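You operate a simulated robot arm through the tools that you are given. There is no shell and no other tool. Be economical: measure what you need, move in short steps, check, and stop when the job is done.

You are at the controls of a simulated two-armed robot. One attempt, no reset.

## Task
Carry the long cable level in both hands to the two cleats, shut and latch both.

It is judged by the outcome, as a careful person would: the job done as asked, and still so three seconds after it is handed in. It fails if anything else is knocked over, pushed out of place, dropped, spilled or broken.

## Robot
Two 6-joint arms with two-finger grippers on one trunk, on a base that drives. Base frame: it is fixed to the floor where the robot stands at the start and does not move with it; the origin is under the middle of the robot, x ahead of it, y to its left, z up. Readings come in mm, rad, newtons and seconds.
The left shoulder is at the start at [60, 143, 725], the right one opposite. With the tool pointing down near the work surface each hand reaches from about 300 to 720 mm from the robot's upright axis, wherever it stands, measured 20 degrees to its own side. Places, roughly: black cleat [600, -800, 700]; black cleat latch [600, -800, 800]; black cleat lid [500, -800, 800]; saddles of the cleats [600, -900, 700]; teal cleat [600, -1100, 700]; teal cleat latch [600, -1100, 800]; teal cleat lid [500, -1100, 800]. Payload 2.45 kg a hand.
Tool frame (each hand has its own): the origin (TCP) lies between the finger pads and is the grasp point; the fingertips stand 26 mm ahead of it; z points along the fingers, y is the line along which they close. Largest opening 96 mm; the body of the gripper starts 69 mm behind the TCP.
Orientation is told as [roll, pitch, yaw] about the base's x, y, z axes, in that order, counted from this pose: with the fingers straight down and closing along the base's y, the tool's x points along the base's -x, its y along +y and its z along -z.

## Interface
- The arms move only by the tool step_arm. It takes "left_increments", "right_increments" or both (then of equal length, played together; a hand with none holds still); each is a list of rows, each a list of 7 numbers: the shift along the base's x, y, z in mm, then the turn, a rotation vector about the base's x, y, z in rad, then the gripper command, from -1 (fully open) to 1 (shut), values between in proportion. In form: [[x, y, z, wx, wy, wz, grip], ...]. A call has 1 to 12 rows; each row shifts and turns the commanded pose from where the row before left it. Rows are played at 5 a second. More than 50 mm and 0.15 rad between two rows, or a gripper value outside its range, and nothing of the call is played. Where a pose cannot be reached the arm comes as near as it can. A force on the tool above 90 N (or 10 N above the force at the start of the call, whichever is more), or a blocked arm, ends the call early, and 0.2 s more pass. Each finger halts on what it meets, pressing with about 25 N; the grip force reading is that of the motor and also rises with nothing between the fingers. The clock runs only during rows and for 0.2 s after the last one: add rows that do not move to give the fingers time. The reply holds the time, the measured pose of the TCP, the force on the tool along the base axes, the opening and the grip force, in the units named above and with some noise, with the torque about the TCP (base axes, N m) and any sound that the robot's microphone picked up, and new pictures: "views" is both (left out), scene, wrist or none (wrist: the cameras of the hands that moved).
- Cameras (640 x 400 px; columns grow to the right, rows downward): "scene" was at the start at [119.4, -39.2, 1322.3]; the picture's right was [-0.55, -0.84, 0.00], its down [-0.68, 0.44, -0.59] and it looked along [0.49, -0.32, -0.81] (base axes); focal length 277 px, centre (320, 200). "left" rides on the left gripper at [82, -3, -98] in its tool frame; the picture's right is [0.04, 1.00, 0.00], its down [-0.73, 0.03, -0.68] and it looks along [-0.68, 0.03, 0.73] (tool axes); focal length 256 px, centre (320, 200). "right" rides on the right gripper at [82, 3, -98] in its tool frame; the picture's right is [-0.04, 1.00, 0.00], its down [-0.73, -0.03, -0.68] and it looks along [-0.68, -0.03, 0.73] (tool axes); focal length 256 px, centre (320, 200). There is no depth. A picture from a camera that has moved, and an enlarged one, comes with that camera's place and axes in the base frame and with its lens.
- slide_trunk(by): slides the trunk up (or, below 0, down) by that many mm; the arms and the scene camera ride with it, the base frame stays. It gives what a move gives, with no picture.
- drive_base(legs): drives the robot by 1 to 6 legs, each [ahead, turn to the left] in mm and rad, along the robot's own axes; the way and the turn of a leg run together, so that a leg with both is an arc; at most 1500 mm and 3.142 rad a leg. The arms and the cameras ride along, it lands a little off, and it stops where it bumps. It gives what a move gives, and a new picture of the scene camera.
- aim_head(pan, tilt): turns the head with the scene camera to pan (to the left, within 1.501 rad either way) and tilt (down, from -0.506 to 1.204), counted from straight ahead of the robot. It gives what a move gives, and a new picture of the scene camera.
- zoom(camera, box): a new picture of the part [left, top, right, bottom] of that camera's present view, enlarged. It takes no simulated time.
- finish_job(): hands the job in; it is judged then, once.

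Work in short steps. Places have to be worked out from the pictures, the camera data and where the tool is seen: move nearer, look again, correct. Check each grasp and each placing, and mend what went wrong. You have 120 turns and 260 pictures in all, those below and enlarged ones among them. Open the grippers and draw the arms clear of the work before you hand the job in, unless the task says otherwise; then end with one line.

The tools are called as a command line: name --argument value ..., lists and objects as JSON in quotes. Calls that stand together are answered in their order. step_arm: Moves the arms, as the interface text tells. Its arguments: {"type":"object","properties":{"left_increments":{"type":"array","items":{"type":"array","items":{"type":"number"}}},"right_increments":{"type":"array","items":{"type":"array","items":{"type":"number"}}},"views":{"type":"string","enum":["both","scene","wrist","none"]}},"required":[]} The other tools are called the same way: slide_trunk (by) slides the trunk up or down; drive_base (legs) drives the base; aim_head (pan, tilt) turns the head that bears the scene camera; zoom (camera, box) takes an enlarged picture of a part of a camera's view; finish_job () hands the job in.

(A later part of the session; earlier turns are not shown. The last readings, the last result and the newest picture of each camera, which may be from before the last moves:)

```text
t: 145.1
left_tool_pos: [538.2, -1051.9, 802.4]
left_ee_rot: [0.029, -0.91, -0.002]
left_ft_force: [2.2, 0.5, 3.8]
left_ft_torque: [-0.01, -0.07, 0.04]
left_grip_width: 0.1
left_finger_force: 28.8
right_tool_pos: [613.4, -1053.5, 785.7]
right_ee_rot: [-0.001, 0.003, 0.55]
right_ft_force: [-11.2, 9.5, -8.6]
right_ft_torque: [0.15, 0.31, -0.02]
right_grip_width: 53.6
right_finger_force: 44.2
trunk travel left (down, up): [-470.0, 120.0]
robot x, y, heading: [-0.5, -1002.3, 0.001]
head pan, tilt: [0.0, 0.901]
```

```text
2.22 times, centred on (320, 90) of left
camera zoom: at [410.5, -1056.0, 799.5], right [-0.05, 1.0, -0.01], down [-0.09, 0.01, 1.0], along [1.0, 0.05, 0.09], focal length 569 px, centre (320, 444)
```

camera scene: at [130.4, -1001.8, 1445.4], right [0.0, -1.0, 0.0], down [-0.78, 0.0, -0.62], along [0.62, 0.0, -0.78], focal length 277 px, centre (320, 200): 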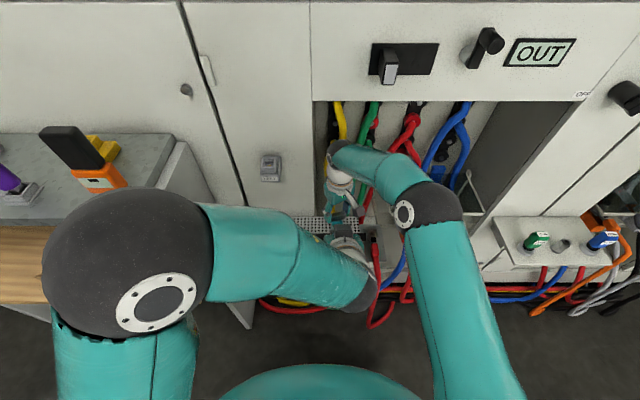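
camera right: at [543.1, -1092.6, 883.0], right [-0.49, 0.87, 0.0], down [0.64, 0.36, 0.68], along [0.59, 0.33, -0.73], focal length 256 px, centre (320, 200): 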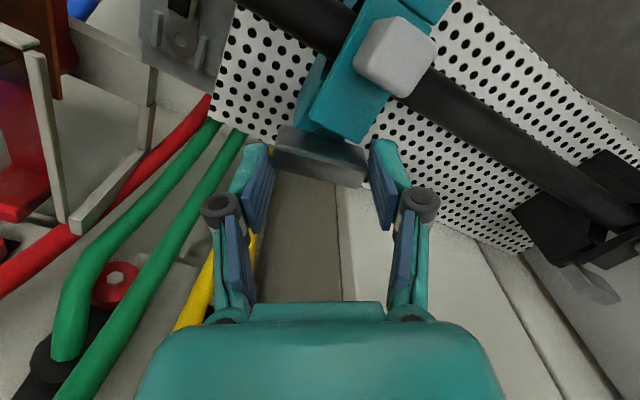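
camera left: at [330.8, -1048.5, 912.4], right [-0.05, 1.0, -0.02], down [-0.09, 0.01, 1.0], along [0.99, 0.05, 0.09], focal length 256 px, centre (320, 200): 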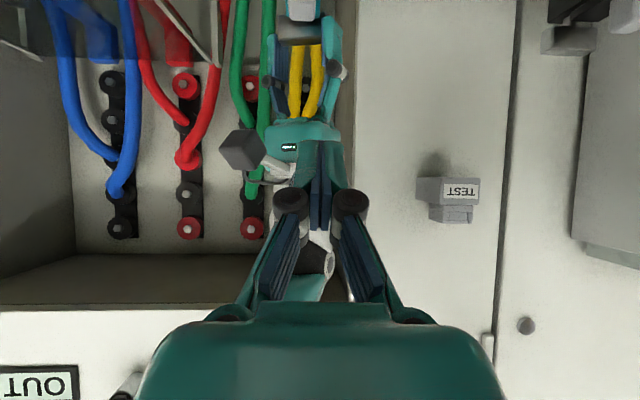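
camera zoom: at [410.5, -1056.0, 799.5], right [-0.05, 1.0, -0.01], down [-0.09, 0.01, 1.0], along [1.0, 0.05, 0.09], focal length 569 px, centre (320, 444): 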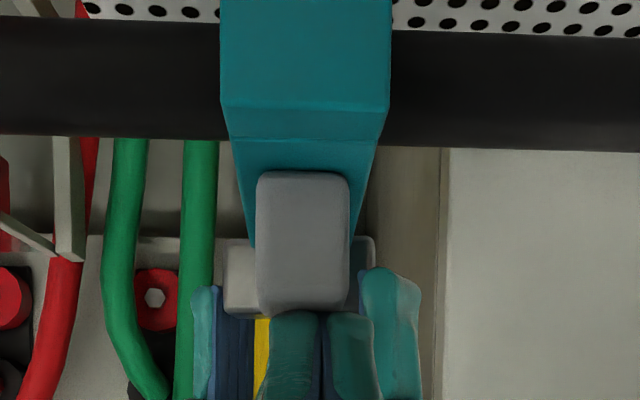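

Contact made (4 N). Press a bit more to hold the lid firmly down.

step_arm --left_increments '[[0, 0, -3, 0, 0, 0, 1], [0, 0, -3, 0, 0, 0, 1], [0, 0, -3, 0, 0, 0, 1], [0, 0, 0, 0, 0, 0, 1]]' --views "none"

zoom --camera "right" --box '[220, 0, 460, 180]'

```text
t: 146.1
left_tool_pos: [540.8, -1050.8, 799.6]
left_ee_rot: [0.027, -0.926, 0.003]
left_ft_force: [-9.3, -0.5, 46.8]
left_ft_torque: [-0.11, -0.36, -0.24]
left_grip_width: 5.8
left_finger_force: 28.6
right_tool_pos: [613.6, -1053.9, 785.4]
right_ee_rot: [-0.004, -0.003, 0.55]
right_ft_force: [6.8, 9.2, -27.3]
right_ft_torque: [-0.3, 0.2, 0.01]
right_grip_width: 53.8
right_finger_force: 44.9
trunk travel left (down, up): [-470.0, 120.0]
robot x, y, heading: [-3.5, -1004.0, -0.002]
head pan, tilt: [0.0, 0.901]
```

```text
2.22 times, centred on (340, 90) of right
camera zoom: at [542.8, -1092.4, 882.9], right [-0.49, 0.87, 0.0], down [0.64, 0.36, 0.68], along [0.6, 0.33, -0.73], focal length 569 px, centre (276, 444)
```

zoom: 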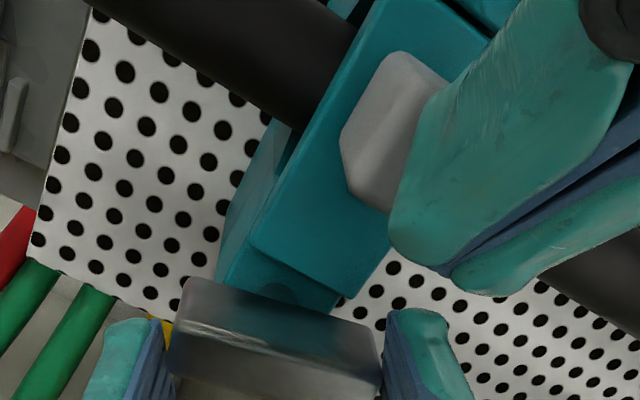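

Lid is firmly down and its tip now shows below the bar. Turn the bar on while holding.

step_arm --left_increments '[[0, 0, 0, 0, 0, 0, 1], [0, 0, 0, 0, 0, 0, 1], [0, 0, 0, 0, 0, 0, 1], [0, 0, 0, 0, 0, 0, 1], [0, 0, 0, 0, 0, 0, 1]]' --right_increments '[[0, 0, 0, 0, 0, 0.1, 1], [0, 0, 0, 0, 0, 0.1, 1], [0, 0, 0, 0, 0, 0.1, 1], [0, 0, 0, 0, 0, 0.1, 1], [0, 0, 0, 0, 0, 0, 1]]' --views "none"

zoom --camera "right" --box '[220, 0, 460, 180]'

```text
t: 147.3
left_tool_pos: [540.3, -1051.8, 800.7]
left_ee_rot: [0.025, -0.924, 0.004]
left_ft_force: [-11.1, -4.4, 48.9]
left_ft_torque: [-0.19, -0.32, -0.07]
left_grip_width: 5.9
left_finger_force: 28.5
right_tool_pos: [613.1, -1053.7, 785.6]
right_ee_rot: [-0.003, -0.003, 0.951]
right_ft_force: [10.6, 10.0, -28.9]
right_ft_torque: [0.74, -0.46, 0.0]
right_grip_width: 54.2
right_finger_force: 44.9
trunk travel left (down, up): [-470.0, 120.0]
robot x, y, heading: [-0.6, -1000.8, 0.0]
head pan, tilt: [0.0, 0.901]
```

```text
2.22 times, centred on (340, 90) of right
camera zoom: at [563.7, -1117.1, 883.1], right [-0.79, 0.61, 0.0], down [0.45, 0.58, 0.68], along [0.42, 0.54, -0.73], focal length 569 px, centre (276, 444)
```

zoom: 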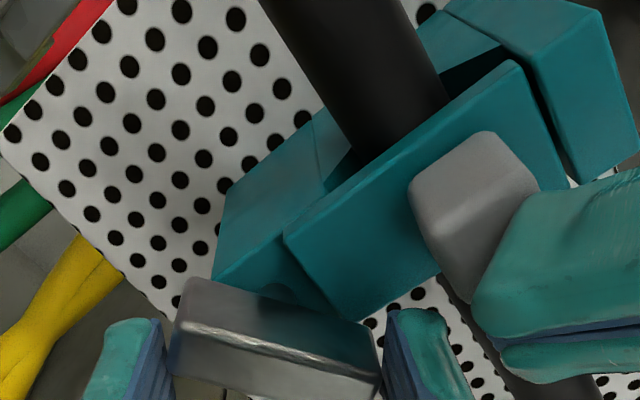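

It turns freely now, over the lid tip. Continue to the quarter turn.

step_arm --left_increments '[[0, 0, 0, 0, 0, 0, 1], [0, 0, 0, 0, 0, 0, 1], [0, 0, 0, 0, 0, 0, 1], [0, 0, 0, 0, 0, 0, 1], [0, 0, 0, 0, 0, 0, 1], [0, 0, 0, 0, 0, 0, 1], [0, 0, 0, 0, 0, 0, 1]]' --right_increments '[[0, 0, 0, 0, 0, 0.1, 1], [0, 0, 0, 0, 0, 0.1, 1], [0, 0, 0, 0, 0, 0.1, 1], [0, 0, 0, 0, 0, 0.1, 1], [0, 0, 0, 0, 0, 0.1, 1], [0, 0, 0, 0, 0, 0.1, 1], [0, 0, 0, 0, 0, 0, 1]]' --views "none"

zoom --camera "right" --box '[220, 0, 460, 180]'

```text
t: 148.9
left_tool_pos: [540.1, -1051.0, 800.2]
left_ee_rot: [0.027, -0.924, 0.002]
left_ft_force: [-12.2, -5.3, 50.4]
left_ft_torque: [-0.12, -0.35, -0.04]
left_grip_width: 6.0
left_finger_force: 28.6
right_tool_pos: [612.4, -1053.7, 784.8]
right_ee_rot: [-0.002, 0.0, 1.551]
right_ft_force: [11.7, 8.6, -28.9]
right_ft_torque: [0.57, -0.05, 0.0]
right_grip_width: 54.0
right_finger_force: 44.8
trunk travel left (down, up): [-470.0, 120.0]
robot x, y, heading: [-1.5, -1003.6, -0.001]
head pan, tilt: [0.0, 0.901]
```

```text
2.22 times, centred on (340, 90) of right
camera zoom: at [608.5, -1134.1, 883.3], right [-1.0, 0.06, 0.0], down [0.04, 0.73, 0.68], along [0.04, 0.68, -0.73], focal length 569 px, centre (276, 444)
```

zoom: 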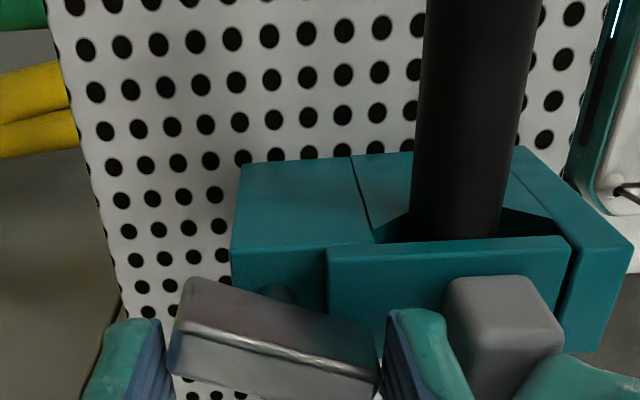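

The bar now overlies the lid tip at ~75°. Turn a further 0.25 rad until it stops.

step_arm --left_increments '[[0, 0, 0, 0, 0, 0, 1], [0, 0, 0, 0, 0, 0, 1], [0, 0, 0, 0, 0, 0, 1], [0, 0, 0, 0, 0, 0, 1]]' --right_increments '[[0, 0, 0, 0, 0, 0.09, 1], [0, 0, 0, 0, 0, 0.09, 1], [0, 0, 0, 0, 0, 0.09, 1], [0, 0, 0, 0, 0, 0, 1]]' --views "none"

zoom --camera "right" --box '[220, 0, 460, 180]'

```text
t: 149.9
left_tool_pos: [540.9, -1051.0, 799.9]
left_ee_rot: [0.025, -0.923, 0.003]
left_ft_force: [-10.7, -4.4, 49.7]
left_ft_torque: [-0.16, -0.36, -0.03]
left_grip_width: 6.2
left_finger_force: 28.6
right_tool_pos: [612.7, -1054.3, 785.6]
right_ee_rot: [-0.003, -0.001, 1.822]
right_ft_force: [9.4, 10.1, -29.5]
right_ft_torque: [-0.16, -0.37, -0.02]
right_grip_width: 53.9
right_finger_force: 45.3
trunk travel left (down, up): [-470.0, 120.0]
robot x, y, heading: [-4.9, -1002.3, -0.001]
head pan, tilt: [0.0, 0.901]
```

```text
2.22 times, centred on (340, 90) of right
camera zoom: at [630.3, -1132.6, 883.3], right [-0.98, -0.21, 0.0], down [-0.15, 0.72, 0.68], along [-0.14, 0.66, -0.73], focal length 569 px, centre (276, 444)
```

zoom: 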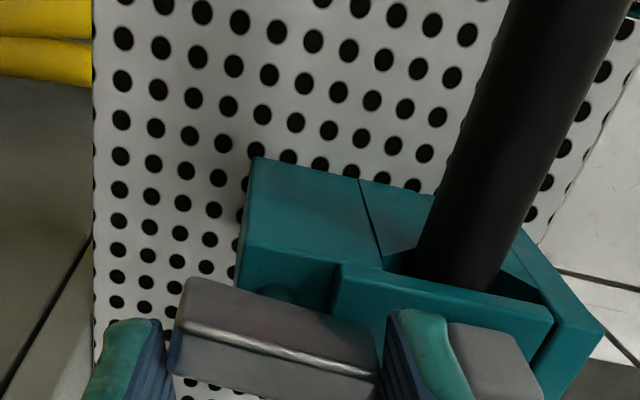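

The bar is aligned along x over the lid – a full quarter turn. Release the right hand and lift it, then release the left.

step_arm --left_increments '[[0, 0, 0, 0, 0, 0, 1], [0, 0, 0, 0, 0, 0, 1], [0, 0, 0, 0, 0, 0, 1], [0, 0, 0, 0, 0, 0, 1], [0, 0, 0, 0, 0, 0, 1], [-5, 0, 10, 0, 0, 0, 1], [-20, 0, 25, 0, 0, 0, 1], [-30, 0, 30, 0, 0, 0, 1], [0, 0, 0, 0, 0, 0, 1]]' --right_increments '[[0, 0, 0, 0, 0, 0, -0.22], [0, 0, 0, 0, 0, 0, -0.22], [0, 0, 30, 0, 0, 0, -0.22], [0, 0, 40, 0, 0, 0, -0.22], [0, 0, 40, 0, 0, 0, -0.22], [0, 0, 0, 0, 0, 0, -0.22], [0, 0, 0, 0, 0, 0, -0.22], [0, 0, 0, 0, 0, 0, -0.22], [0, 0, 0, 0, 0, 0, -0.22]]' --views "wrist"

zoom --camera "right" --box '[270, 20, 470, 170]'

```text
t: 151.9
left_tool_pos: [487.2, -1041.3, 853.9]
left_ee_rot: [0.034, -0.898, 0.016]
left_ft_force: [0.3, -0.2, -0.6]
left_ft_torque: [-0.01, 0.0, -0.03]
left_grip_width: 0.1
left_finger_force: 28.8
right_tool_pos: [611.8, -1053.8, 895.9]
right_ee_rot: [-0.001, 0.0, 1.819]
right_ft_force: [-0.6, 0.1, -0.6]
right_ft_torque: [0.01, 0.0, -0.03]
right_grip_width: 58.5
right_finger_force: 0.1
trunk travel left (down, up): [-470.0, 120.0]
robot x, y, heading: [-5.9, -1005.9, 0.003]
head pan, tilt: [0.0, 0.901]
camera right: at [629.3, -1133.2, 993.2], right [-0.98, -0.21, 0.0], down [-0.15, 0.72, 0.68], along [-0.14, 0.66, -0.73], focal length 256 px, centre (320, 200)
camera left: at [358.6, -1049.3, 849.8], right [-0.07, 1.0, -0.01], down [-0.07, 0.0, 1.0], along [0.99, 0.07, 0.07], focal length 256 px, centre (320, 200)
```

right: 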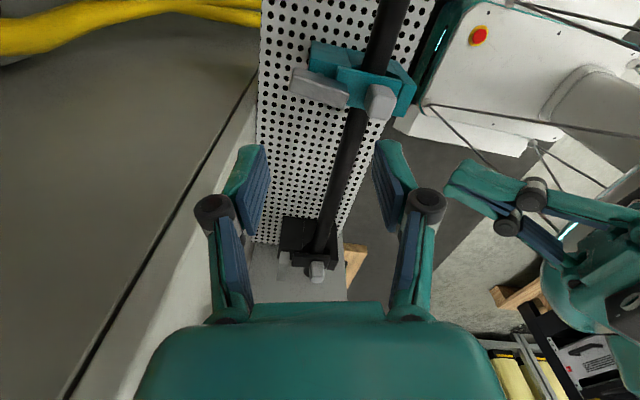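
left: 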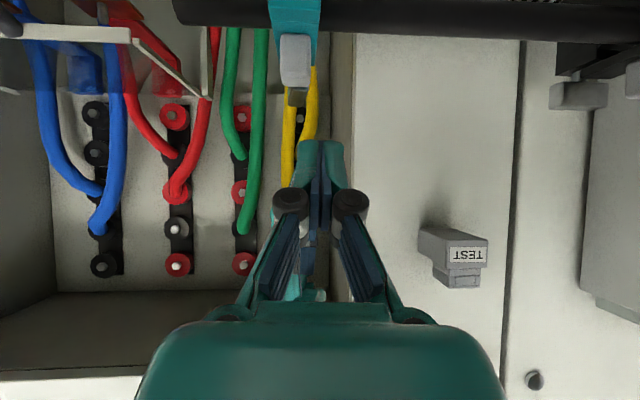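

```text
2.67 times, centred on (370, 95) of right
camera zoom: at [629.3, -1133.2, 993.2], right [-0.98, -0.21, 0.0], down [-0.15, 0.72, 0.68], along [-0.14, 0.66, -0.73], focal length 683 px, centre (187, 480)
```

zoom: 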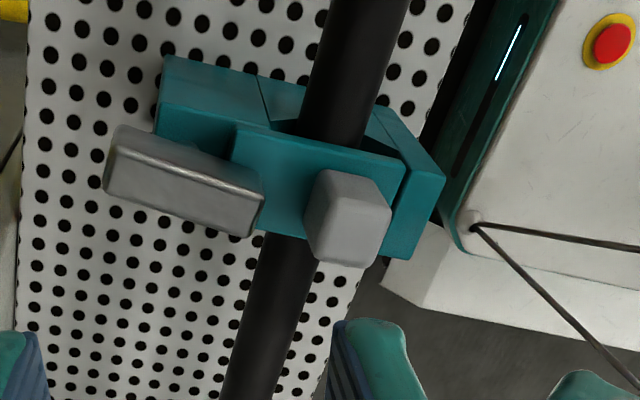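

Teal is latched: bar across the shut lid. Now for black: the left hand goes to hold its knob (same tilt), while the right hand turns back to yaw 0 for poking the bar.

step_arm --left_increments '[[0, 30, 10, 0, 0, 0, 1], [0, 40, 0, 0, 0, 0, 1], [0, 40, 0, 0, 0, 0, 1], [0, 40, 0, 0, 0, 0, 1], [0, 40, 0, 0, 0, 0, 1], [0, 40, 0, 0, 0, 0, 1], [0, 45, 0, 0, 0, 0, 1], [0, 0, 0, 0, 0, 0, 1], [0, 0, 0, 0, 0, 0, 1], [0, 0, 0, 0, 0, 0, 1], [0, 0, 0, 0, 0, 0, 1], [0, 0, 0, 0, 0, 0, 1]]' --right_increments '[[-5, 0, 3, 0, 0, -0.148, 0.5], [-5, 0, 3, 0, 0, -0.148, 1], [-5, 0, 3, 0, 0, -0.148, 1], [-5, 0, 3, 0, 0, -0.148, 1], [-5, 0, 0, 0, 0, -0.148, 1], [-5, 0, 0, 0, 0, -0.148, 1], [-5, 0, 0, 0, 0, -0.148, 1], [-5, 0, 0, 0, 0, -0.148, 1], [0, 0, 0, 0, 0, -0.148, 1], [0, 0, 0, 0, 0, -0.148, 1], [0, 0, 0, 0, 0, -0.148, 1], [0, 0, 0, 0, 0, -0.148, 1]]'

```text
t: 154.5
left_tool_pos: [483.2, -778.3, 866.5]
left_ee_rot: [0.039, -0.904, -0.004]
left_ft_force: [-0.1, -0.8, -0.6]
left_ft_torque: [-0.01, -0.04, 0.01]
left_grip_width: 0.0
left_finger_force: 28.6
right_tool_pos: [575.0, -1055.1, 906.9]
right_ee_rot: [-0.006, 0.001, 0.041]
right_ft_force: [-0.4, 0.3, 0.6]
right_ft_torque: [0.02, 0.03, -0.02]
right_grip_width: 0.0
right_finger_force: 25.0
trunk travel left (down, up): [-470.0, 120.0]
robot x, y, heading: [-1.9, -1006.5, 0.002]
head pan, tilt: [0.0, 0.901]
camera scene: at [130.9, -1002.1, 1445.4], right [0.0, -1.0, 0.0], down [-0.78, 0.0, -0.62], along [0.62, 0.0, -0.78], focal length 277 px, centre (320, 200)
camera right: at [493.1, -1053.2, 1004.8], right [0.0, 1.0, 0.0], down [0.73, 0.0, 0.68], along [0.68, 0.0, -0.73], focal length 256 px, centre (320, 200)
camera left: at [355.6, -785.1, 862.5], right [-0.05, 1.0, -0.01], down [-0.08, 0.0, 1.0], along [1.0, 0.05, 0.08], focal length 256 px, centre (320, 200)
```

scene: 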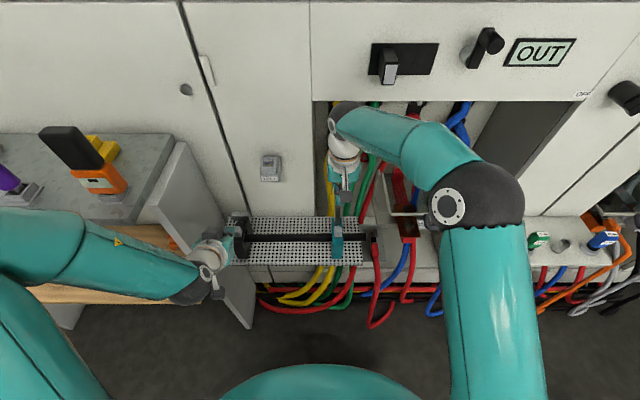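
right: 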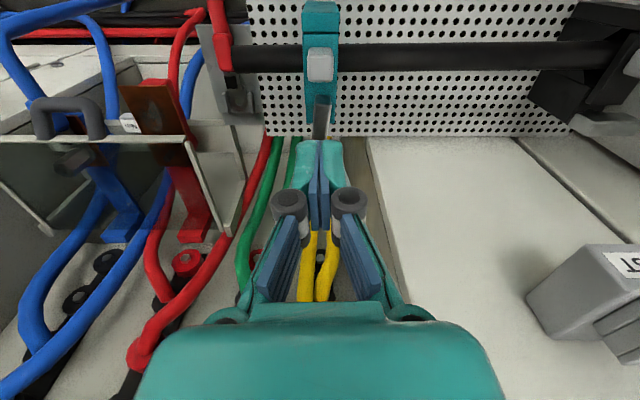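
left: 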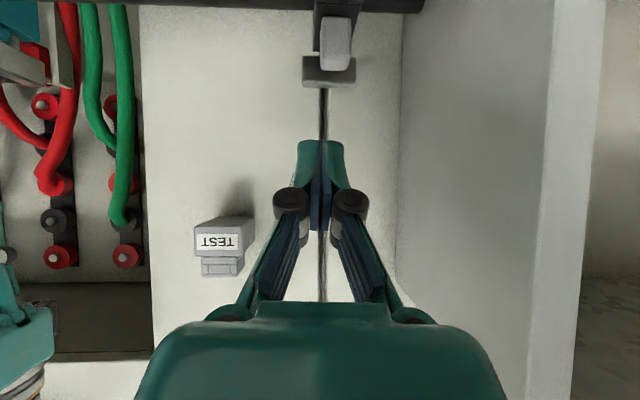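

Move the right hand across to above the black bar, staying at x≈560 clear of the TEST box, and align the left with the knob.

step_arm --left_increments '[[0, 13, 0, 0, 0, 0, 1], [0, 0, 0, 0, 0, 0, 1], [0, 0, 0, 0, 0, 0, 1], [0, 0, 0, 0, 0, 0, 1], [0, 0, 0, 0, 0, 0, 1], [0, 0, 0, 0, 0, 0, 1], [0, 0, 0, 0, 0, 0, 1]]' --right_increments '[[-15, 45, 0, 0, 0, -0.041, 1], [0, 45, 0, 0, 0, 0, 1], [0, 45, 0, 0, 0, 0, 1], [0, 45, 0, 0, 0, 0, 1], [0, 45, 0, 0, 0, 0, 1], [0, 45, 0, 0, 0, 0, 1], [0, 0, 0, 0, 0, 0, 1]]'

```text
t: 155.9
left_tool_pos: [485.6, -776.0, 871.0]
left_ee_rot: [0.041, -0.904, -0.005]
left_ft_force: [0.0, -0.6, -0.5]
left_ft_torque: [-0.01, -0.01, 0.0]
left_grip_width: 0.2
left_finger_force: 28.7
left hand out of reach, approached as far as the arm can: row 1
right_tool_pos: [587.5, -905.5, 891.0]
right_ee_rot: [0.012, 0.031, -0.147]
right_ft_force: [0.2, -0.5, 0.8]
right_ft_torque: [0.01, 0.0, 0.0]
right_grip_width: 0.1
right_finger_force: 25.1
right hand out of reach, approached as far as the arm can: row 5, 6
trunk travel left (down, up): [-470.0, 120.0]
robot x, y, heading: [-3.7, -1004.2, -0.0]
head pan, tilt: [0.0, 0.901]
stopped in row 6 (right hand): the arm was blocked; the commanded pose is now the measured one
camera scene: at [130.8, -1003.6, 1443.1], right [0.0, -1.0, 0.0], down [-0.78, 0.0, -0.62], along [0.62, 0.0, -0.78], focal length 277 px, centre (320, 200)
camera right: at [511.2, -891.3, 992.9], right [0.19, 0.98, 0.01], down [0.74, -0.15, 0.66], along [0.65, -0.11, -0.76], focal length 256 px, centre (320, 200)
camera left: at [358.1, -781.0, 867.7], right [-0.05, 1.0, -0.01], down [-0.08, 0.0, 1.0], along [1.0, 0.05, 0.08], focal length 256 px, centre (320, 200)
```

scene: 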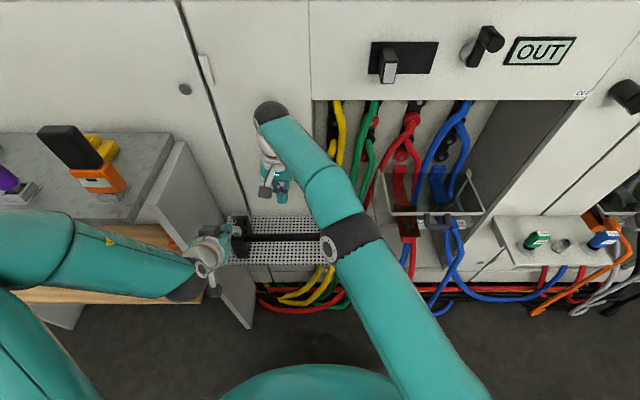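
right: 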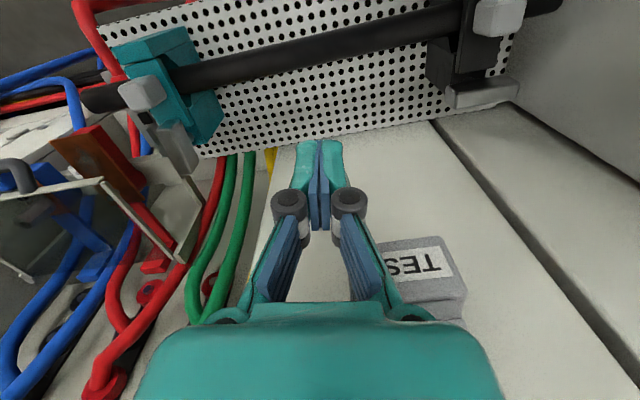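
left: 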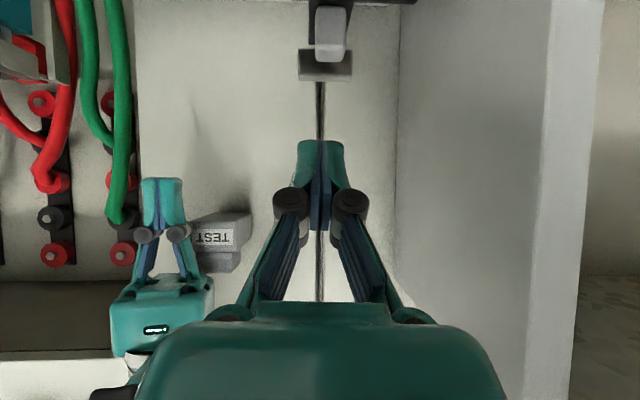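

Out of the right arm's reach from here. Retract the hands and shift the base ~285 mm to +y so that the black cleat lies as the teal one did.

step_arm --left_increments '[[-30, 0, 10, 0, 0, 0, 1], [-40, 0, 20, 0, 0, 0, 1], [-40, 0, 20, 0, 0, 0, 1], [0, 0, 0, 0, 0, 0, 1]]' --right_increments '[[-35, -20, 0, 0, 0, 0.05, 1], [-35, -30, 10, 0, 0, 0.05, 1], [-30, -30, 10, 0, 0, 0.047, 1], [0, 0, 0, 0, 0, 0, 1]]' --views "none"

drive_base --legs '[[-280, 0], [0, -0.8]]'

drive_base --legs '[[0, -0.76]]'

```text
t: 156.9
left_tool_pos: [465.9, -759.9, 940.4]
left_ee_rot: [0.036, -0.901, -0.003]
left_ft_force: [0.5, 0.2, 0.5]
left_ft_torque: [0.02, 0.04, 0.02]
left_grip_width: 0.0
left_finger_force: 28.3
left hand out of reach, approached as far as the arm can: row 1, 2, 3
right_tool_pos: [487.0, -982.2, 913.2]
right_ee_rot: [0.008, 0.033, 0.009]
right_ft_force: [-0.2, 0.1, 1.1]
right_ft_torque: [-0.01, 0.04, -0.01]
right_grip_width: 0.0
right_finger_force: 24.9
trunk travel left (down, up): [-470.0, 120.0]
robot x, y, heading: [-4.1, -1001.1, -0.0]
head pan, tilt: [0.0, 0.901]
```

```text
t: 160.9
left_tool_pos: [230.3, -1125.1, 941.5]
left_ee_rot: [0.038, -0.898, -0.72]
left_ft_force: [0.7, -0.7, 0.5]
left_ft_torque: [0.01, 0.02, 0.01]
left_grip_width: 0.0
left_finger_force: 28.8
right_tool_pos: [101.0, -1305.4, 914.1]
right_ee_rot: [0.009, 0.031, -0.704]
right_ft_force: [0.2, 0.0, -0.1]
right_ft_torque: [-0.01, -0.02, 0.0]
right_grip_width: 0.1
right_finger_force: 25.1
trunk travel left (down, up): [-470.0, 120.0]
robot x, y, heading: [-264.2, -979.7, -0.72]
head pan, tilt: [0.0, 0.901]
stopped in leg 2: the robot was blocked; the commanded pose is now the measured one
camera scene: at [-167.1, -1070.4, 1445.4], right [-0.66, -0.75, 0.0], down [-0.59, 0.52, -0.62], along [0.47, -0.41, -0.78], focal length 277 px, centre (320, 200)
```

scene: 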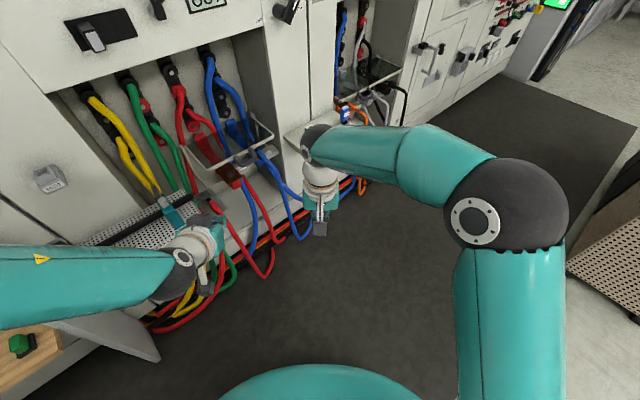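

```text
t: 163.7
left_tool_pos: [-6.7, -1431.1, 942.6]
left_ee_rot: [0.04, -0.899, -1.48]
left_ft_force: [0.3, -0.1, 0.2]
left_ft_torque: [0.0, -0.01, 0.01]
left_grip_width: 0.1
left_finger_force: 28.6
right_tool_pos: [-225.6, -1473.4, 916.0]
right_ee_rot: [0.01, 0.032, -1.463]
right_ft_force: [-1.2, 0.0, -0.7]
right_ft_torque: [0.02, -0.07, 0.03]
right_grip_width: 0.0
right_finger_force: 25.3
trunk travel left (down, up): [-470.0, 120.0]
robot x, y, heading: [-233.9, -980.7, -1.48]
head pan, tilt: [0.0, 0.901]
stopped in leg 1: the robot was blocked; the commanded pose is now the measured one
camera scene: at [-226.1, -1116.5, 1445.4], right [-1.0, -0.09, 0.0], down [-0.07, 0.78, -0.62], along [0.06, -0.62, -0.78], focal length 277 px, centre (320, 200)
```

scene: 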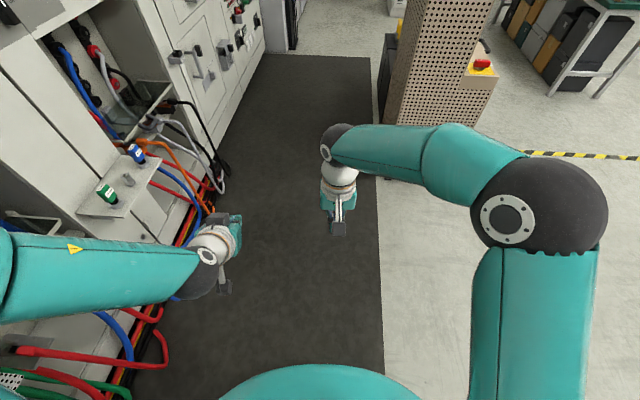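

drive_base --legs '[[-275, 0], [0, 0.5], [0, 0.5]]'

drive_base --legs '[[0, 0.49]]'

```text
t: 168.7
left_tool_pos: [239.5, -788.8, 943.6]
left_ee_rot: [0.036, -0.901, -0.538]
left_ft_force: [0.2, -0.4, 0.2]
left_ft_torque: [0.0, -0.02, 0.01]
left_grip_width: 0.0
left_finger_force: 28.7
right_tool_pos: [145.2, -987.8, 914.9]
right_ee_rot: [0.009, 0.032, -0.527]
right_ft_force: [-0.5, 0.1, -0.1]
right_ft_torque: [-0.01, -0.01, -0.01]
right_grip_width: 0.3
right_finger_force: 24.4
trunk travel left (down, up): [-470.0, 120.0]
robot x, y, heading: [-275.5, -737.2, -0.528]
head pan, tilt: [0.0, 0.901]
stopped in leg 3: the robot was blocked; the commanded pose is now the measured one
camera scene: at [-162.7, -804.6, 1445.4], right [-0.5, -0.87, 0.0], down [-0.68, 0.39, -0.62], along [0.54, -0.31, -0.78], focal length 277 px, centre (320, 200)
```

scene: 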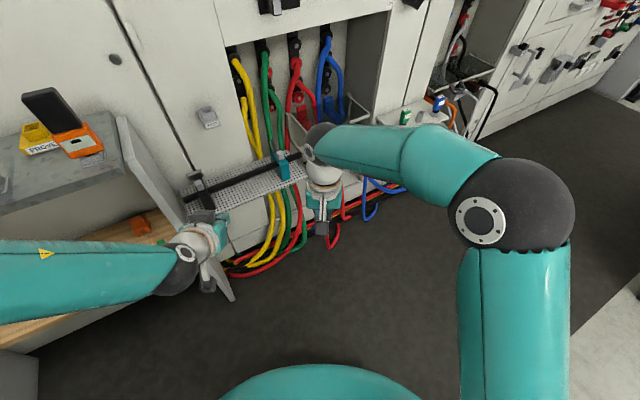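

```text
t: 170.6
left_tool_pos: [201.1, -535.3, 943.0]
left_ee_rot: [0.038, -0.9, -0.042]
left_ft_force: [1.3, -0.6, -0.4]
left_ft_torque: [0.0, -0.02, 0.04]
left_grip_width: 0.0
left_finger_force: 28.6
right_tool_pos: [215.0, -758.0, 916.3]
right_ee_rot: [0.011, 0.029, -0.03]
right_ft_force: [0.3, -0.3, 0.4]
right_ft_torque: [0.0, 0.01, 0.02]
right_grip_width: 0.0
right_finger_force: 24.8
trunk travel left (down, up): [-470.0, 120.0]
robot x, y, heading: [-279.4, -758.6, -0.028]
head pan, tilt: [0.0, 0.901]
camera scene: at [-144.8, -761.6, 1445.4], right [-0.03, -1.0, 0.0], down [-0.78, 0.02, -0.62], along [0.62, -0.02, -0.78], focal length 277 px, centre (320, 200)
```

scene: 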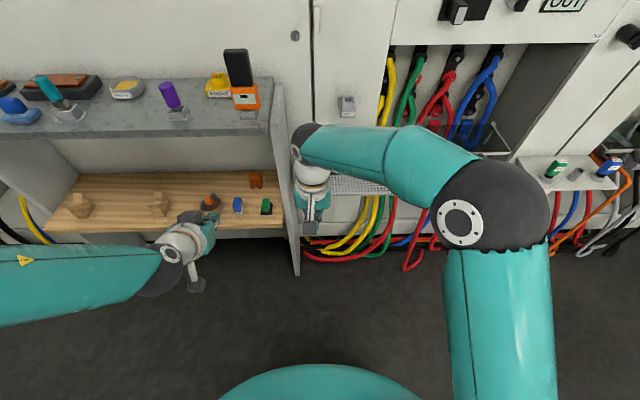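

Close enough. Before driving forward, swing both hands to the right so nothing enters the bench bay.

step_arm --left_increments '[[0, -25, 0, 0, 0, 0, 1], [0, -40, 0, 0, 0, 0, 1], [0, -40, 0, 0, 0, 0, 1], [0, -40, 0, 0, 0, 0, 1], [0, -40, 0, 0, 0, 0, 1], [0, -40, 0, 0, 0, 0, 1]]' --right_increments '[[0, -40, 0, 0, 0, 0, 1], [0, -40, 0, 0, 0, 0, 1], [0, -30, 0, 0, 0, 0, 1], [0, -30, 0, 0, 0, 0, 1], [0, -10, 0, 0, 0, 0, 1], [0, 0, 0, 0, 0, 0.03, 1]]' --views "none"

drive_base --legs '[[140, 0.014], [130, 0.014]]'

```text
t: 172.0
left_tool_pos: [201.2, -760.8, 943.8]
left_ee_rot: [0.039, -0.898, -0.044]
left_ft_force: [0.4, -1.1, -0.4]
left_ft_torque: [0.03, 0.03, 0.01]
left_grip_width: 0.0
left_finger_force: 28.5
right_tool_pos: [213.3, -909.4, 916.6]
right_ee_rot: [0.01, 0.031, 0.003]
right_ft_force: [0.1, 0.1, 0.7]
right_ft_torque: [-0.06, 0.0, 0.03]
right_grip_width: 0.1
right_finger_force: 25.1
trunk travel left (down, up): [-470.0, 120.0]
robot x, y, heading: [-276.9, -758.4, -0.033]
head pan, tilt: [0.0, 0.901]
```

```text
t: 174.3
left_tool_pos: [471.5, -750.7, 942.6]
left_ee_rot: [0.037, -0.896, -0.016]
left_ft_force: [0.8, 0.0, 0.7]
left_ft_torque: [-0.03, 0.02, 0.01]
left_grip_width: 0.0
left_finger_force: 29.2
right_tool_pos: [490.4, -899.1, 915.1]
right_ee_rot: [0.01, 0.034, 0.028]
right_ft_force: [1.0, -0.4, 0.1]
right_ft_torque: [0.0, 0.06, -0.01]
right_grip_width: 0.1
right_finger_force: 24.7
trunk travel left (down, up): [-470.0, 120.0]
robot x, y, heading: [-8.3, -764.8, -0.005]
head pan, tilt: [0.0, 0.901]
camera scene: at [127.4, -763.1, 1445.1], right [0.0, -1.0, 0.0], down [-0.79, 0.0, -0.62], along [0.62, 0.0, -0.79], focal length 277 px, centre (320, 200)
```

scene: 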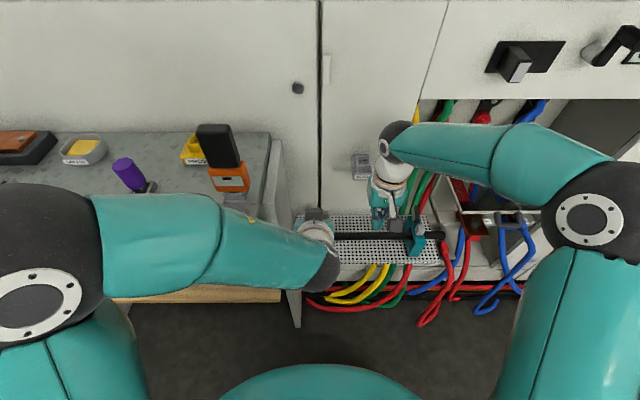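

Now bring the right hand above the black bar with yaw 1.2, which keeps its camera away from both the left hand and the TEST box.

step_arm --right_increments '[[5, 12, 0, 0, 0, 0.146, 1], [5, 14, 0, 0, 0, 0.146, 1], [10, 14, -5, 0, 0, 0.146, 1], [10, 14, -5, 0, 0, 0.146, 1], [10, 14, -5, 0, 0, 0.146, 1], [15, 14, -5, 0, 0, 0.146, 1], [15, 14, -5, 0, 0, 0.146, 1], [15, 13, -5, 0, 0, 0.146, 1], [0, 0, 0, 0, 0, 0, 1]]'

```text
t: 176.3
left_tool_pos: [470.0, -750.8, 943.3]
left_ee_rot: [0.04, -0.899, -0.015]
left_ft_force: [-1.0, 0.3, -0.3]
left_ft_torque: [-0.02, -0.03, 0.01]
left_grip_width: 0.0
left_finger_force: 28.5
right_tool_pos: [573.2, -788.8, 886.3]
right_ee_rot: [0.011, 0.031, 1.199]
right_ft_force: [0.9, 0.3, -0.9]
right_ft_torque: [0.02, 0.02, 0.0]
right_grip_width: 0.0
right_finger_force: 24.7
trunk travel left (down, up): [-470.0, 120.0]
robot x, y, heading: [-8.2, -763.2, -0.002]
head pan, tilt: [0.0, 0.901]
camera scene: at [124.6, -763.3, 1445.5], right [0.0, -1.0, 0.0], down [-0.78, 0.0, -0.62], along [0.62, 0.0, -0.78], focal length 277 px, centre (320, 200)
camera right: at [543.0, -860.3, 986.9], right [-0.92, 0.4, 0.01], down [0.31, 0.69, 0.66], along [0.26, 0.6, -0.76], focal length 256 px, centre (320, 200)
```

scene: 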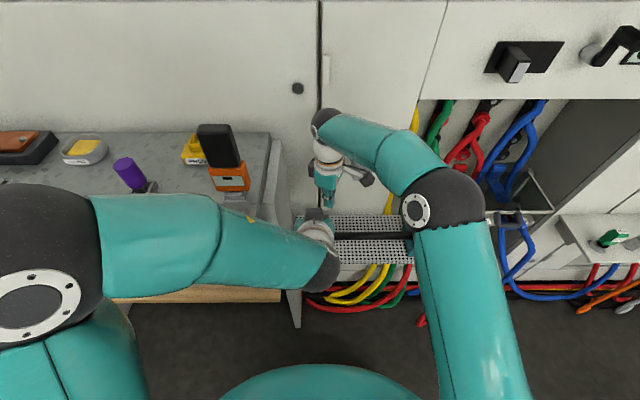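
right: 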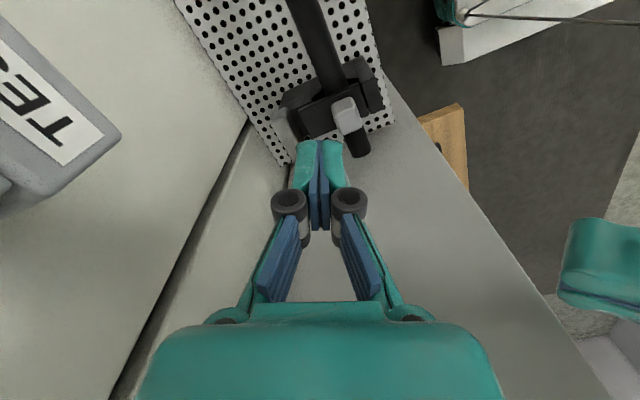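

Reached. Now the left presses the black knob, as on the teal.

step_arm --left_increments '[[20, -5, -30, 0, 0, 0, 1], [20, -5, -30, 0, 0, 0, 1], [20, -4, -30, 0, 0, 0, 1], [8, 0, -20, 0, 0, 0, 1], [0, 0, -15, 0, 0, 0, 1], [0, 0, -8, 0, 0, 0, 1], [0, 0, -4, 0, 0, 0, 1], [0, 0, 0, 0, 0, 0, 1]]' --views "wrist"

zoom --camera "right" --box '[240, 40, 400, 160]'

```text
t: 178.1
left_tool_pos: [537.7, -765.7, 806.7]
left_ee_rot: [0.036, -0.9, -0.015]
left_ft_force: [-1.3, 0.0, 1.2]
left_ft_torque: [0.03, 0.01, 0.02]
left_grip_width: 0.2
left_finger_force: 28.4
right_tool_pos: [573.1, -788.5, 886.2]
right_ee_rot: [0.011, 0.031, 1.197]
right_ft_force: [-0.1, -0.7, 0.3]
right_ft_torque: [-0.01, -0.01, -0.01]
right_grip_width: 0.0
right_finger_force: 24.8
trunk travel left (down, up): [-470.0, 120.0]
robot x, y, heading: [-13.5, -762.6, -0.007]
head pan, tilt: [0.0, 0.901]
camera left: at [409.5, -770.3, 803.6], right [-0.04, 1.0, -0.01], down [-0.08, 0.01, 1.0], along [1.0, 0.04, 0.08], focal length 256 px, centre (320, 200)
```

left: 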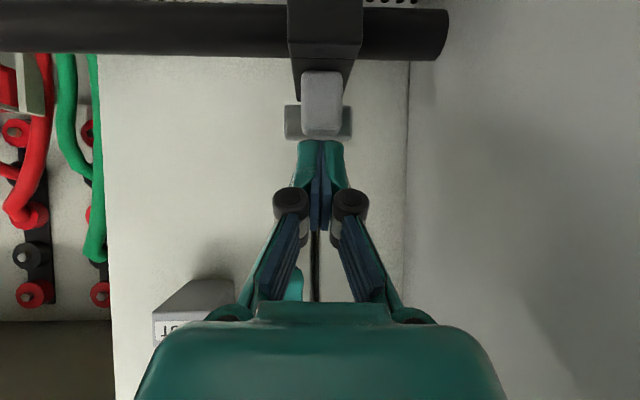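

```text
3.33 times, centred on (320, 100) of right
camera zoom: at [543.1, -860.3, 986.7], right [-0.92, 0.4, 0.01], down [0.31, 0.69, 0.66], along [0.26, 0.6, -0.76], focal length 853 px, centre (320, 533)
```

zoom: 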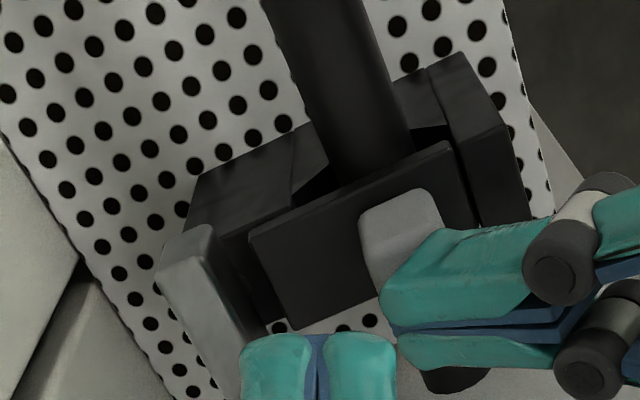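

step_arm --left_increments '[[0, 0, -4, 0, 0, 0, 1], [0, 0, -3, 0, 0, 0, 1], [0, 0, -3, 0, 0, 0, 1], [0, 0, -2, 0, 0, 0, 1], [0, 0, 0, 0, 0, 0, 1]]' --views "none"

```text
t: 179.3
left_tool_pos: [539.1, -766.0, 800.5]
left_ee_rot: [0.037, -0.911, -0.015]
left_ft_force: [1.3, -0.1, 33.5]
left_ft_torque: [-0.07, -0.48, -0.09]
left_grip_width: 6.2
left_finger_force: 28.5
right_tool_pos: [571.9, -787.9, 888.5]
right_ee_rot: [0.01, 0.031, 1.195]
right_ft_force: [-0.6, -0.4, -0.6]
right_ft_torque: [0.01, 0.02, 0.03]
right_grip_width: 0.0
right_finger_force: 24.9
trunk travel left (down, up): [-470.0, 120.0]
robot x, y, heading: [-8.8, -761.8, -0.002]
head pan, tilt: [0.0, 0.901]
```

Held with 33 N. Lower the right poker beside the bar's -y half, then push +x.

step_arm --left_increments '[[0, 0, 0, 0, 0, 0, 1], [0, 0, 0, 0, 0, 0, 1], [0, 0, 0, 0, 0, 0, 1], [0, 0, 0, 0, 0, 0, 1], [0, 0, 0, 0, 0, 0, 1], [0, 0, 0, 0, 0, 0, 1], [0, 0, 0, 0, 0, 0, 1], [0, 0, 0, 0, 0, 0, 1]]' --right_increments '[[9, -2, 0, 0, 0, 0, 1], [0, 0, -40, 0, 0, 0, 1], [0, 0, -40, 0, 0, 0, 1], [0, 0, -21, 0, 0, 0, 1], [6, 0, 0, 0, 0, 0, 1], [6, 0, 0, 0, 0, 0, 1], [6, 0, 0, 0, 0, 0, 1], [0, 0, 0, 0, 0, 0, 1]]' --views "none"

zoom --camera "right" --box '[200, 20, 440, 200]'

```text
t: 181.1
left_tool_pos: [540.7, -765.2, 799.8]
left_ee_rot: [0.037, -0.913, -0.012]
left_ft_force: [0.3, -4.8, 36.3]
left_ft_torque: [-0.2, -0.47, -0.06]
left_grip_width: 6.0
left_finger_force: 28.4
right_tool_pos: [597.5, -793.0, 786.1]
right_ee_rot: [0.007, 0.029, 1.196]
right_ft_force: [-1.4, -0.8, -1.2]
right_ft_torque: [-0.01, 0.03, 0.01]
right_grip_width: 0.0
right_finger_force: 25.3
trunk travel left (down, up): [-470.0, 120.0]
robot x, y, heading: [-9.0, -763.6, -0.002]
head pan, tilt: [0.0, 0.901]
```

```text
2.22 times, centred on (320, 110) of right
camera zoom: at [566.8, -863.1, 887.6], right [-0.92, 0.4, 0.01], down [0.31, 0.69, 0.66], along [0.26, 0.6, -0.75], focal length 569 px, centre (320, 400)
```

zoom: 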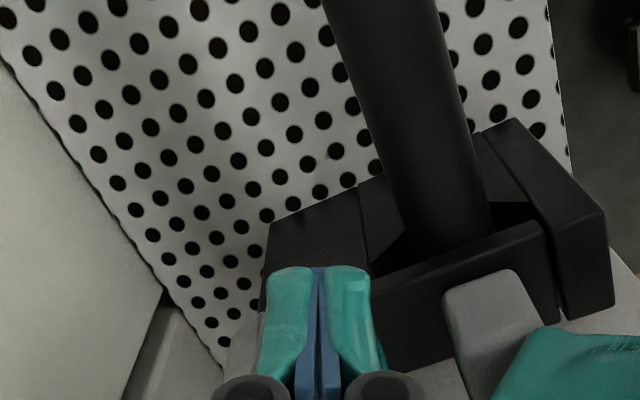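

step_arm --left_increments '[[0, 0, 0, 0, 0, 0, 1], [0, 0, 0, 0, 0, 0, 1], [0, 0, 0, 0, 0, 0, 1], [0, 0, 0, 0, 0, 0, 1], [0, 0, 0, 0, 0, 0, 1]]' --right_increments '[[5, 1, 0, 0, 0, 0, 1], [5, 1, 0, 0, 0, 0, 1], [5, 1, 0, 0, 0, 0, 1], [5, 0, 0, 0, 0, 0, 1], [0, 0, 0, 0, 0, 0, 1]]' --views "none"

zoom --camera "right" --box '[200, 20, 440, 200]'

```text
t: 182.3
left_tool_pos: [539.8, -766.0, 802.1]
left_ee_rot: [0.037, -0.913, -0.013]
left_ft_force: [2.1, -5.7, 36.3]
left_ft_torque: [-0.23, -0.46, -0.03]
left_grip_width: 5.9
left_finger_force: 28.7
right_tool_pos: [617.3, -788.6, 787.1]
right_ee_rot: [0.01, 0.03, 1.197]
right_ft_force: [0.0, 0.1, 0.0]
right_ft_torque: [-0.06, 0.02, 0.01]
right_grip_width: 0.0
right_finger_force: 24.7
trunk travel left (down, up): [-470.0, 120.0]
robot x, y, heading: [-4.2, -763.9, -0.004]
head pan, tilt: [0.0, 0.901]
```

```text
2.22 times, centred on (320, 110) of right
camera zoom: at [587.5, -860.1, 888.2], right [-0.92, 0.4, 0.01], down [0.31, 0.69, 0.66], along [0.26, 0.6, -0.75], focal length 569 px, centre (320, 400)
```

zoom: 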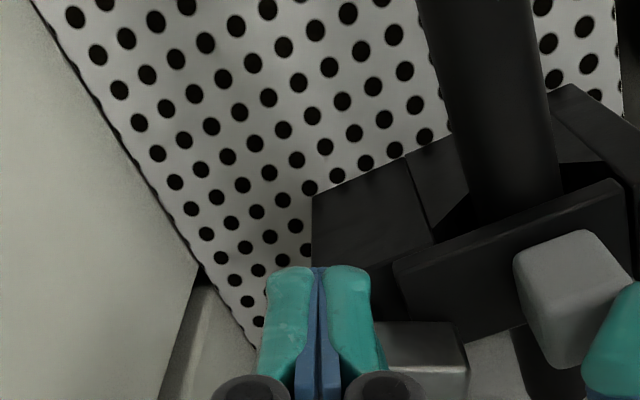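

The bar has swung most of the way over the lid. Finish: x +6, then nudge +y until the bar is square.

step_arm --left_increments '[[0, 0, 0, 0, 0, 0, 1], [0, 0, 0, 0, 0, 0, 1], [0, 0, 0, 0, 0, 0, 1], [0, 0, 0, 0, 0, 0, 1]]' --right_increments '[[5, 0, 0, 0, 0, 0, 1], [0, 2, 0, 0, 0, 0, 1], [0, 1, 0, 0, 0, 0, 1], [0, 0, 0, 0, 0, 0, 1]]' --views "none"

zoom --camera "right" --box '[220, 80, 440, 240]'

```text
t: 183.3
left_tool_pos: [539.8, -766.0, 799.5]
left_ee_rot: [0.04, -0.914, -0.012]
left_ft_force: [-1.3, -0.8, 37.8]
left_ft_torque: [-0.04, -0.47, -0.32]
left_grip_width: 6.0
left_finger_force: 28.3
right_tool_pos: [623.6, -788.7, 787.4]
right_ee_rot: [0.007, 0.031, 1.198]
right_ft_force: [4.5, -17.9, 0.7]
right_ft_torque: [-0.29, -0.09, 0.0]
right_grip_width: 0.0
right_finger_force: 24.8
trunk travel left (down, up): [-470.0, 120.0]
robot x, y, heading: [-7.0, -764.1, -0.005]
head pan, tilt: [0.0, 0.901]
```

```text
2.50 times, centred on (330, 160) of right
camera zoom: at [593.1, -859.4, 888.1], right [-0.91, 0.4, 0.0], down [0.31, 0.69, 0.66], along [0.26, 0.6, -0.75], focal length 640 px, centre (295, 300)
```

zoom: 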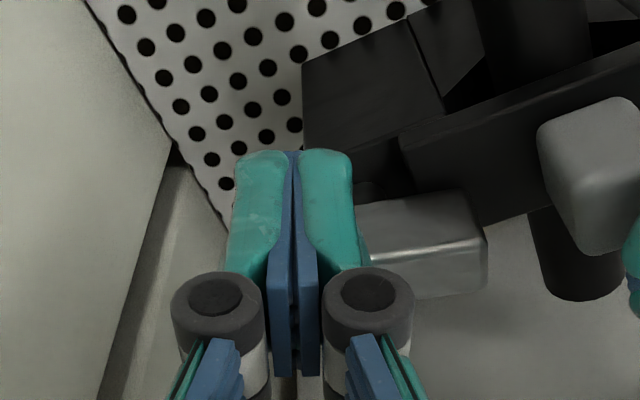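

The bar is at ~77° and the push meets 18 N. Lever a bit farther out and push +y a little more.

step_arm --left_increments '[[0, 0, 0, 0, 0, 0, 1], [0, 0, 0, 0, 0, 0, 1], [0, 0, 0, 0, 0, 0, 1], [0, 0, 0, 0, 0, 0, 1], [0, 0, 0, 0, 0, 0, 1]]' --right_increments '[[5, -2, 0, 0, 0, 0, 1], [0, 3, 0, 0, 0, 0, 1], [0, 2, 0, 0, 0, 0, 1], [0, 2, 0, 0, 0, 0, 1], [0, 0, 0, 0, 0, 0, 1]]' --views "none"

zoom --camera "right" --box '[220, 80, 440, 240]'

```text
t: 184.5
left_tool_pos: [539.5, -766.2, 801.0]
left_ee_rot: [0.041, -0.912, -0.011]
left_ft_force: [5.5, 5.9, 31.9]
left_ft_torque: [0.1, -0.56, 0.12]
left_grip_width: 5.9
left_finger_force: 28.3
right_tool_pos: [626.5, -788.7, 787.0]
right_ee_rot: [0.009, 0.038, 1.197]
right_ft_force: [-10.9, -34.0, 2.2]
right_ft_torque: [-0.56, 0.23, 0.41]
right_grip_width: 0.0
right_finger_force: 25.3
trunk travel left (down, up): [-470.0, 120.0]
robot x, y, heading: [-6.5, -762.9, -0.004]
head pan, tilt: [0.0, 0.901]
```

```text
2.50 times, centred on (330, 160) of right
camera zoom: at [596.8, -857.3, 888.0], right [-0.91, 0.4, 0.01], down [0.31, 0.69, 0.65], along [0.26, 0.6, -0.76], focal length 640 px, centre (295, 300)
```

zoom: 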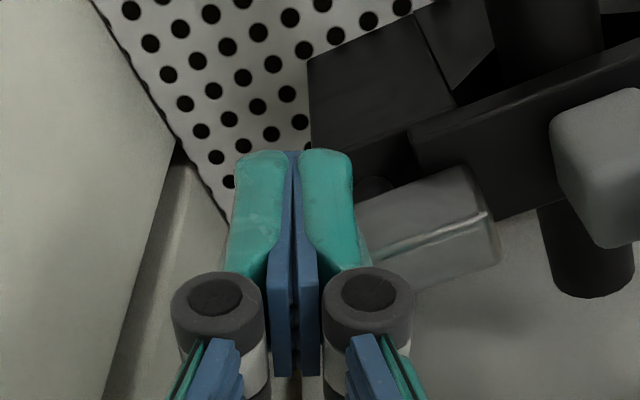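

Now the bar is square (90°, against its stop). Withdraw the right hand, then the left.

step_arm --left_increments '[[0, 0, 0, 0, 0, 0, 1], [0, 0, 0, 0, 0, 0, 1], [0, 0, 0, 0, 0, 0, 1], [0, 0, 0, 0, 0, 0, 1], [-5, 0, 12, 0, 0, 0, 1], [-25, 0, 25, 0, 0, 0, 1], [-30, 0, 30, 0, 0, 0, 1], [0, 0, 0, 0, 0, 0, 1]]' --right_increments '[[-2, -7, 0, 0, 0, 0, 1], [-8, -2, 15, 0, 0, 0, 1], [-15, 0, 40, 0, 0, 0, 1], [-20, 0, 35, 0, 0, 0, 1], [-25, -10, 10, 0, 0, 0, 1], [0, 0, 0, 0, 0, 0, 1], [0, 0, 0, 0, 0, 0, 1], [0, 0, 0, 0, 0, 0, 1]]' --views "wrist"

zoom --camera "right" --box '[240, 20, 420, 155]'

```text
t: 186.3
left_tool_pos: [477.7, -765.7, 863.0]
left_ee_rot: [0.037, -0.897, -0.015]
left_ft_force: [0.1, 0.7, -0.6]
left_ft_torque: [0.04, 0.05, 0.01]
left_grip_width: 0.1
left_finger_force: 28.5
right_tool_pos: [559.9, -800.1, 887.5]
right_ee_rot: [0.011, 0.031, 1.197]
right_ft_force: [0.2, 0.5, -0.6]
right_ft_torque: [0.0, 0.02, 0.01]
right_grip_width: 0.1
right_finger_force: 24.9
trunk travel left (down, up): [-470.0, 120.0]
robot x, y, heading: [-10.9, -764.8, -0.008]
head pan, tilt: [0.0, 0.901]
camera right: at [529.6, -871.3, 988.1], right [-0.92, 0.4, 0.01], down [0.31, 0.69, 0.66], along [0.26, 0.6, -0.76], focal length 256 px, centre (320, 200)
camera left: at [348.8, -770.2, 860.0], right [-0.04, 1.0, -0.01], down [-0.07, 0.0, 1.0], along [1.0, 0.04, 0.07], focal length 256 px, centre (320, 200)
```

right: 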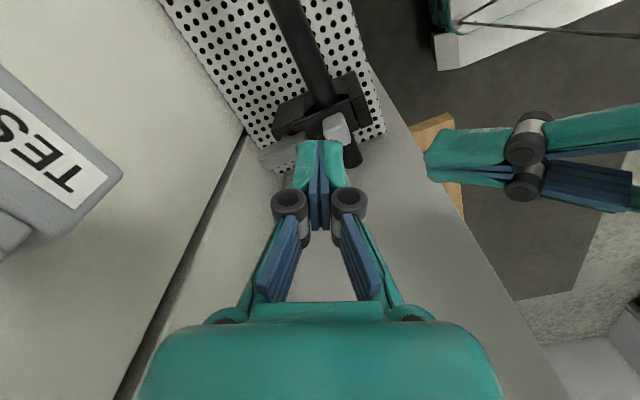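
left: 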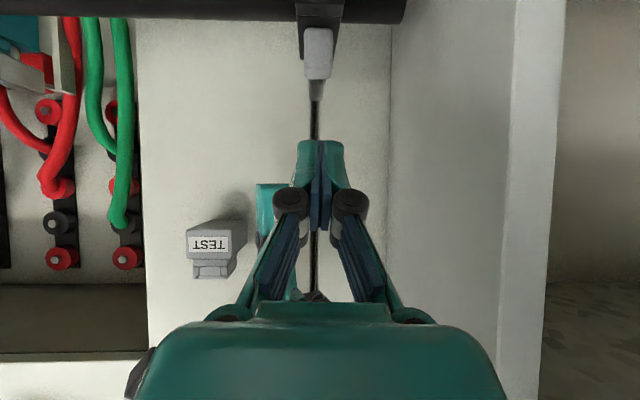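

```text
2.96 times, centred on (330, 88) of right
camera zoom: at [529.6, -871.3, 988.1], right [-0.92, 0.4, 0.01], down [0.31, 0.69, 0.66], along [0.26, 0.6, -0.76], focal length 758 px, centre (290, 533)
```

zoom: 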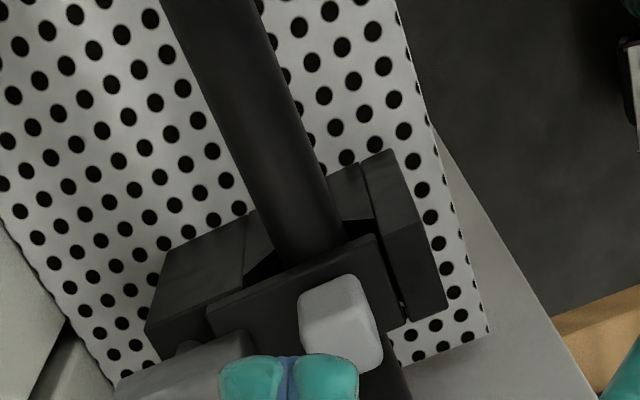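

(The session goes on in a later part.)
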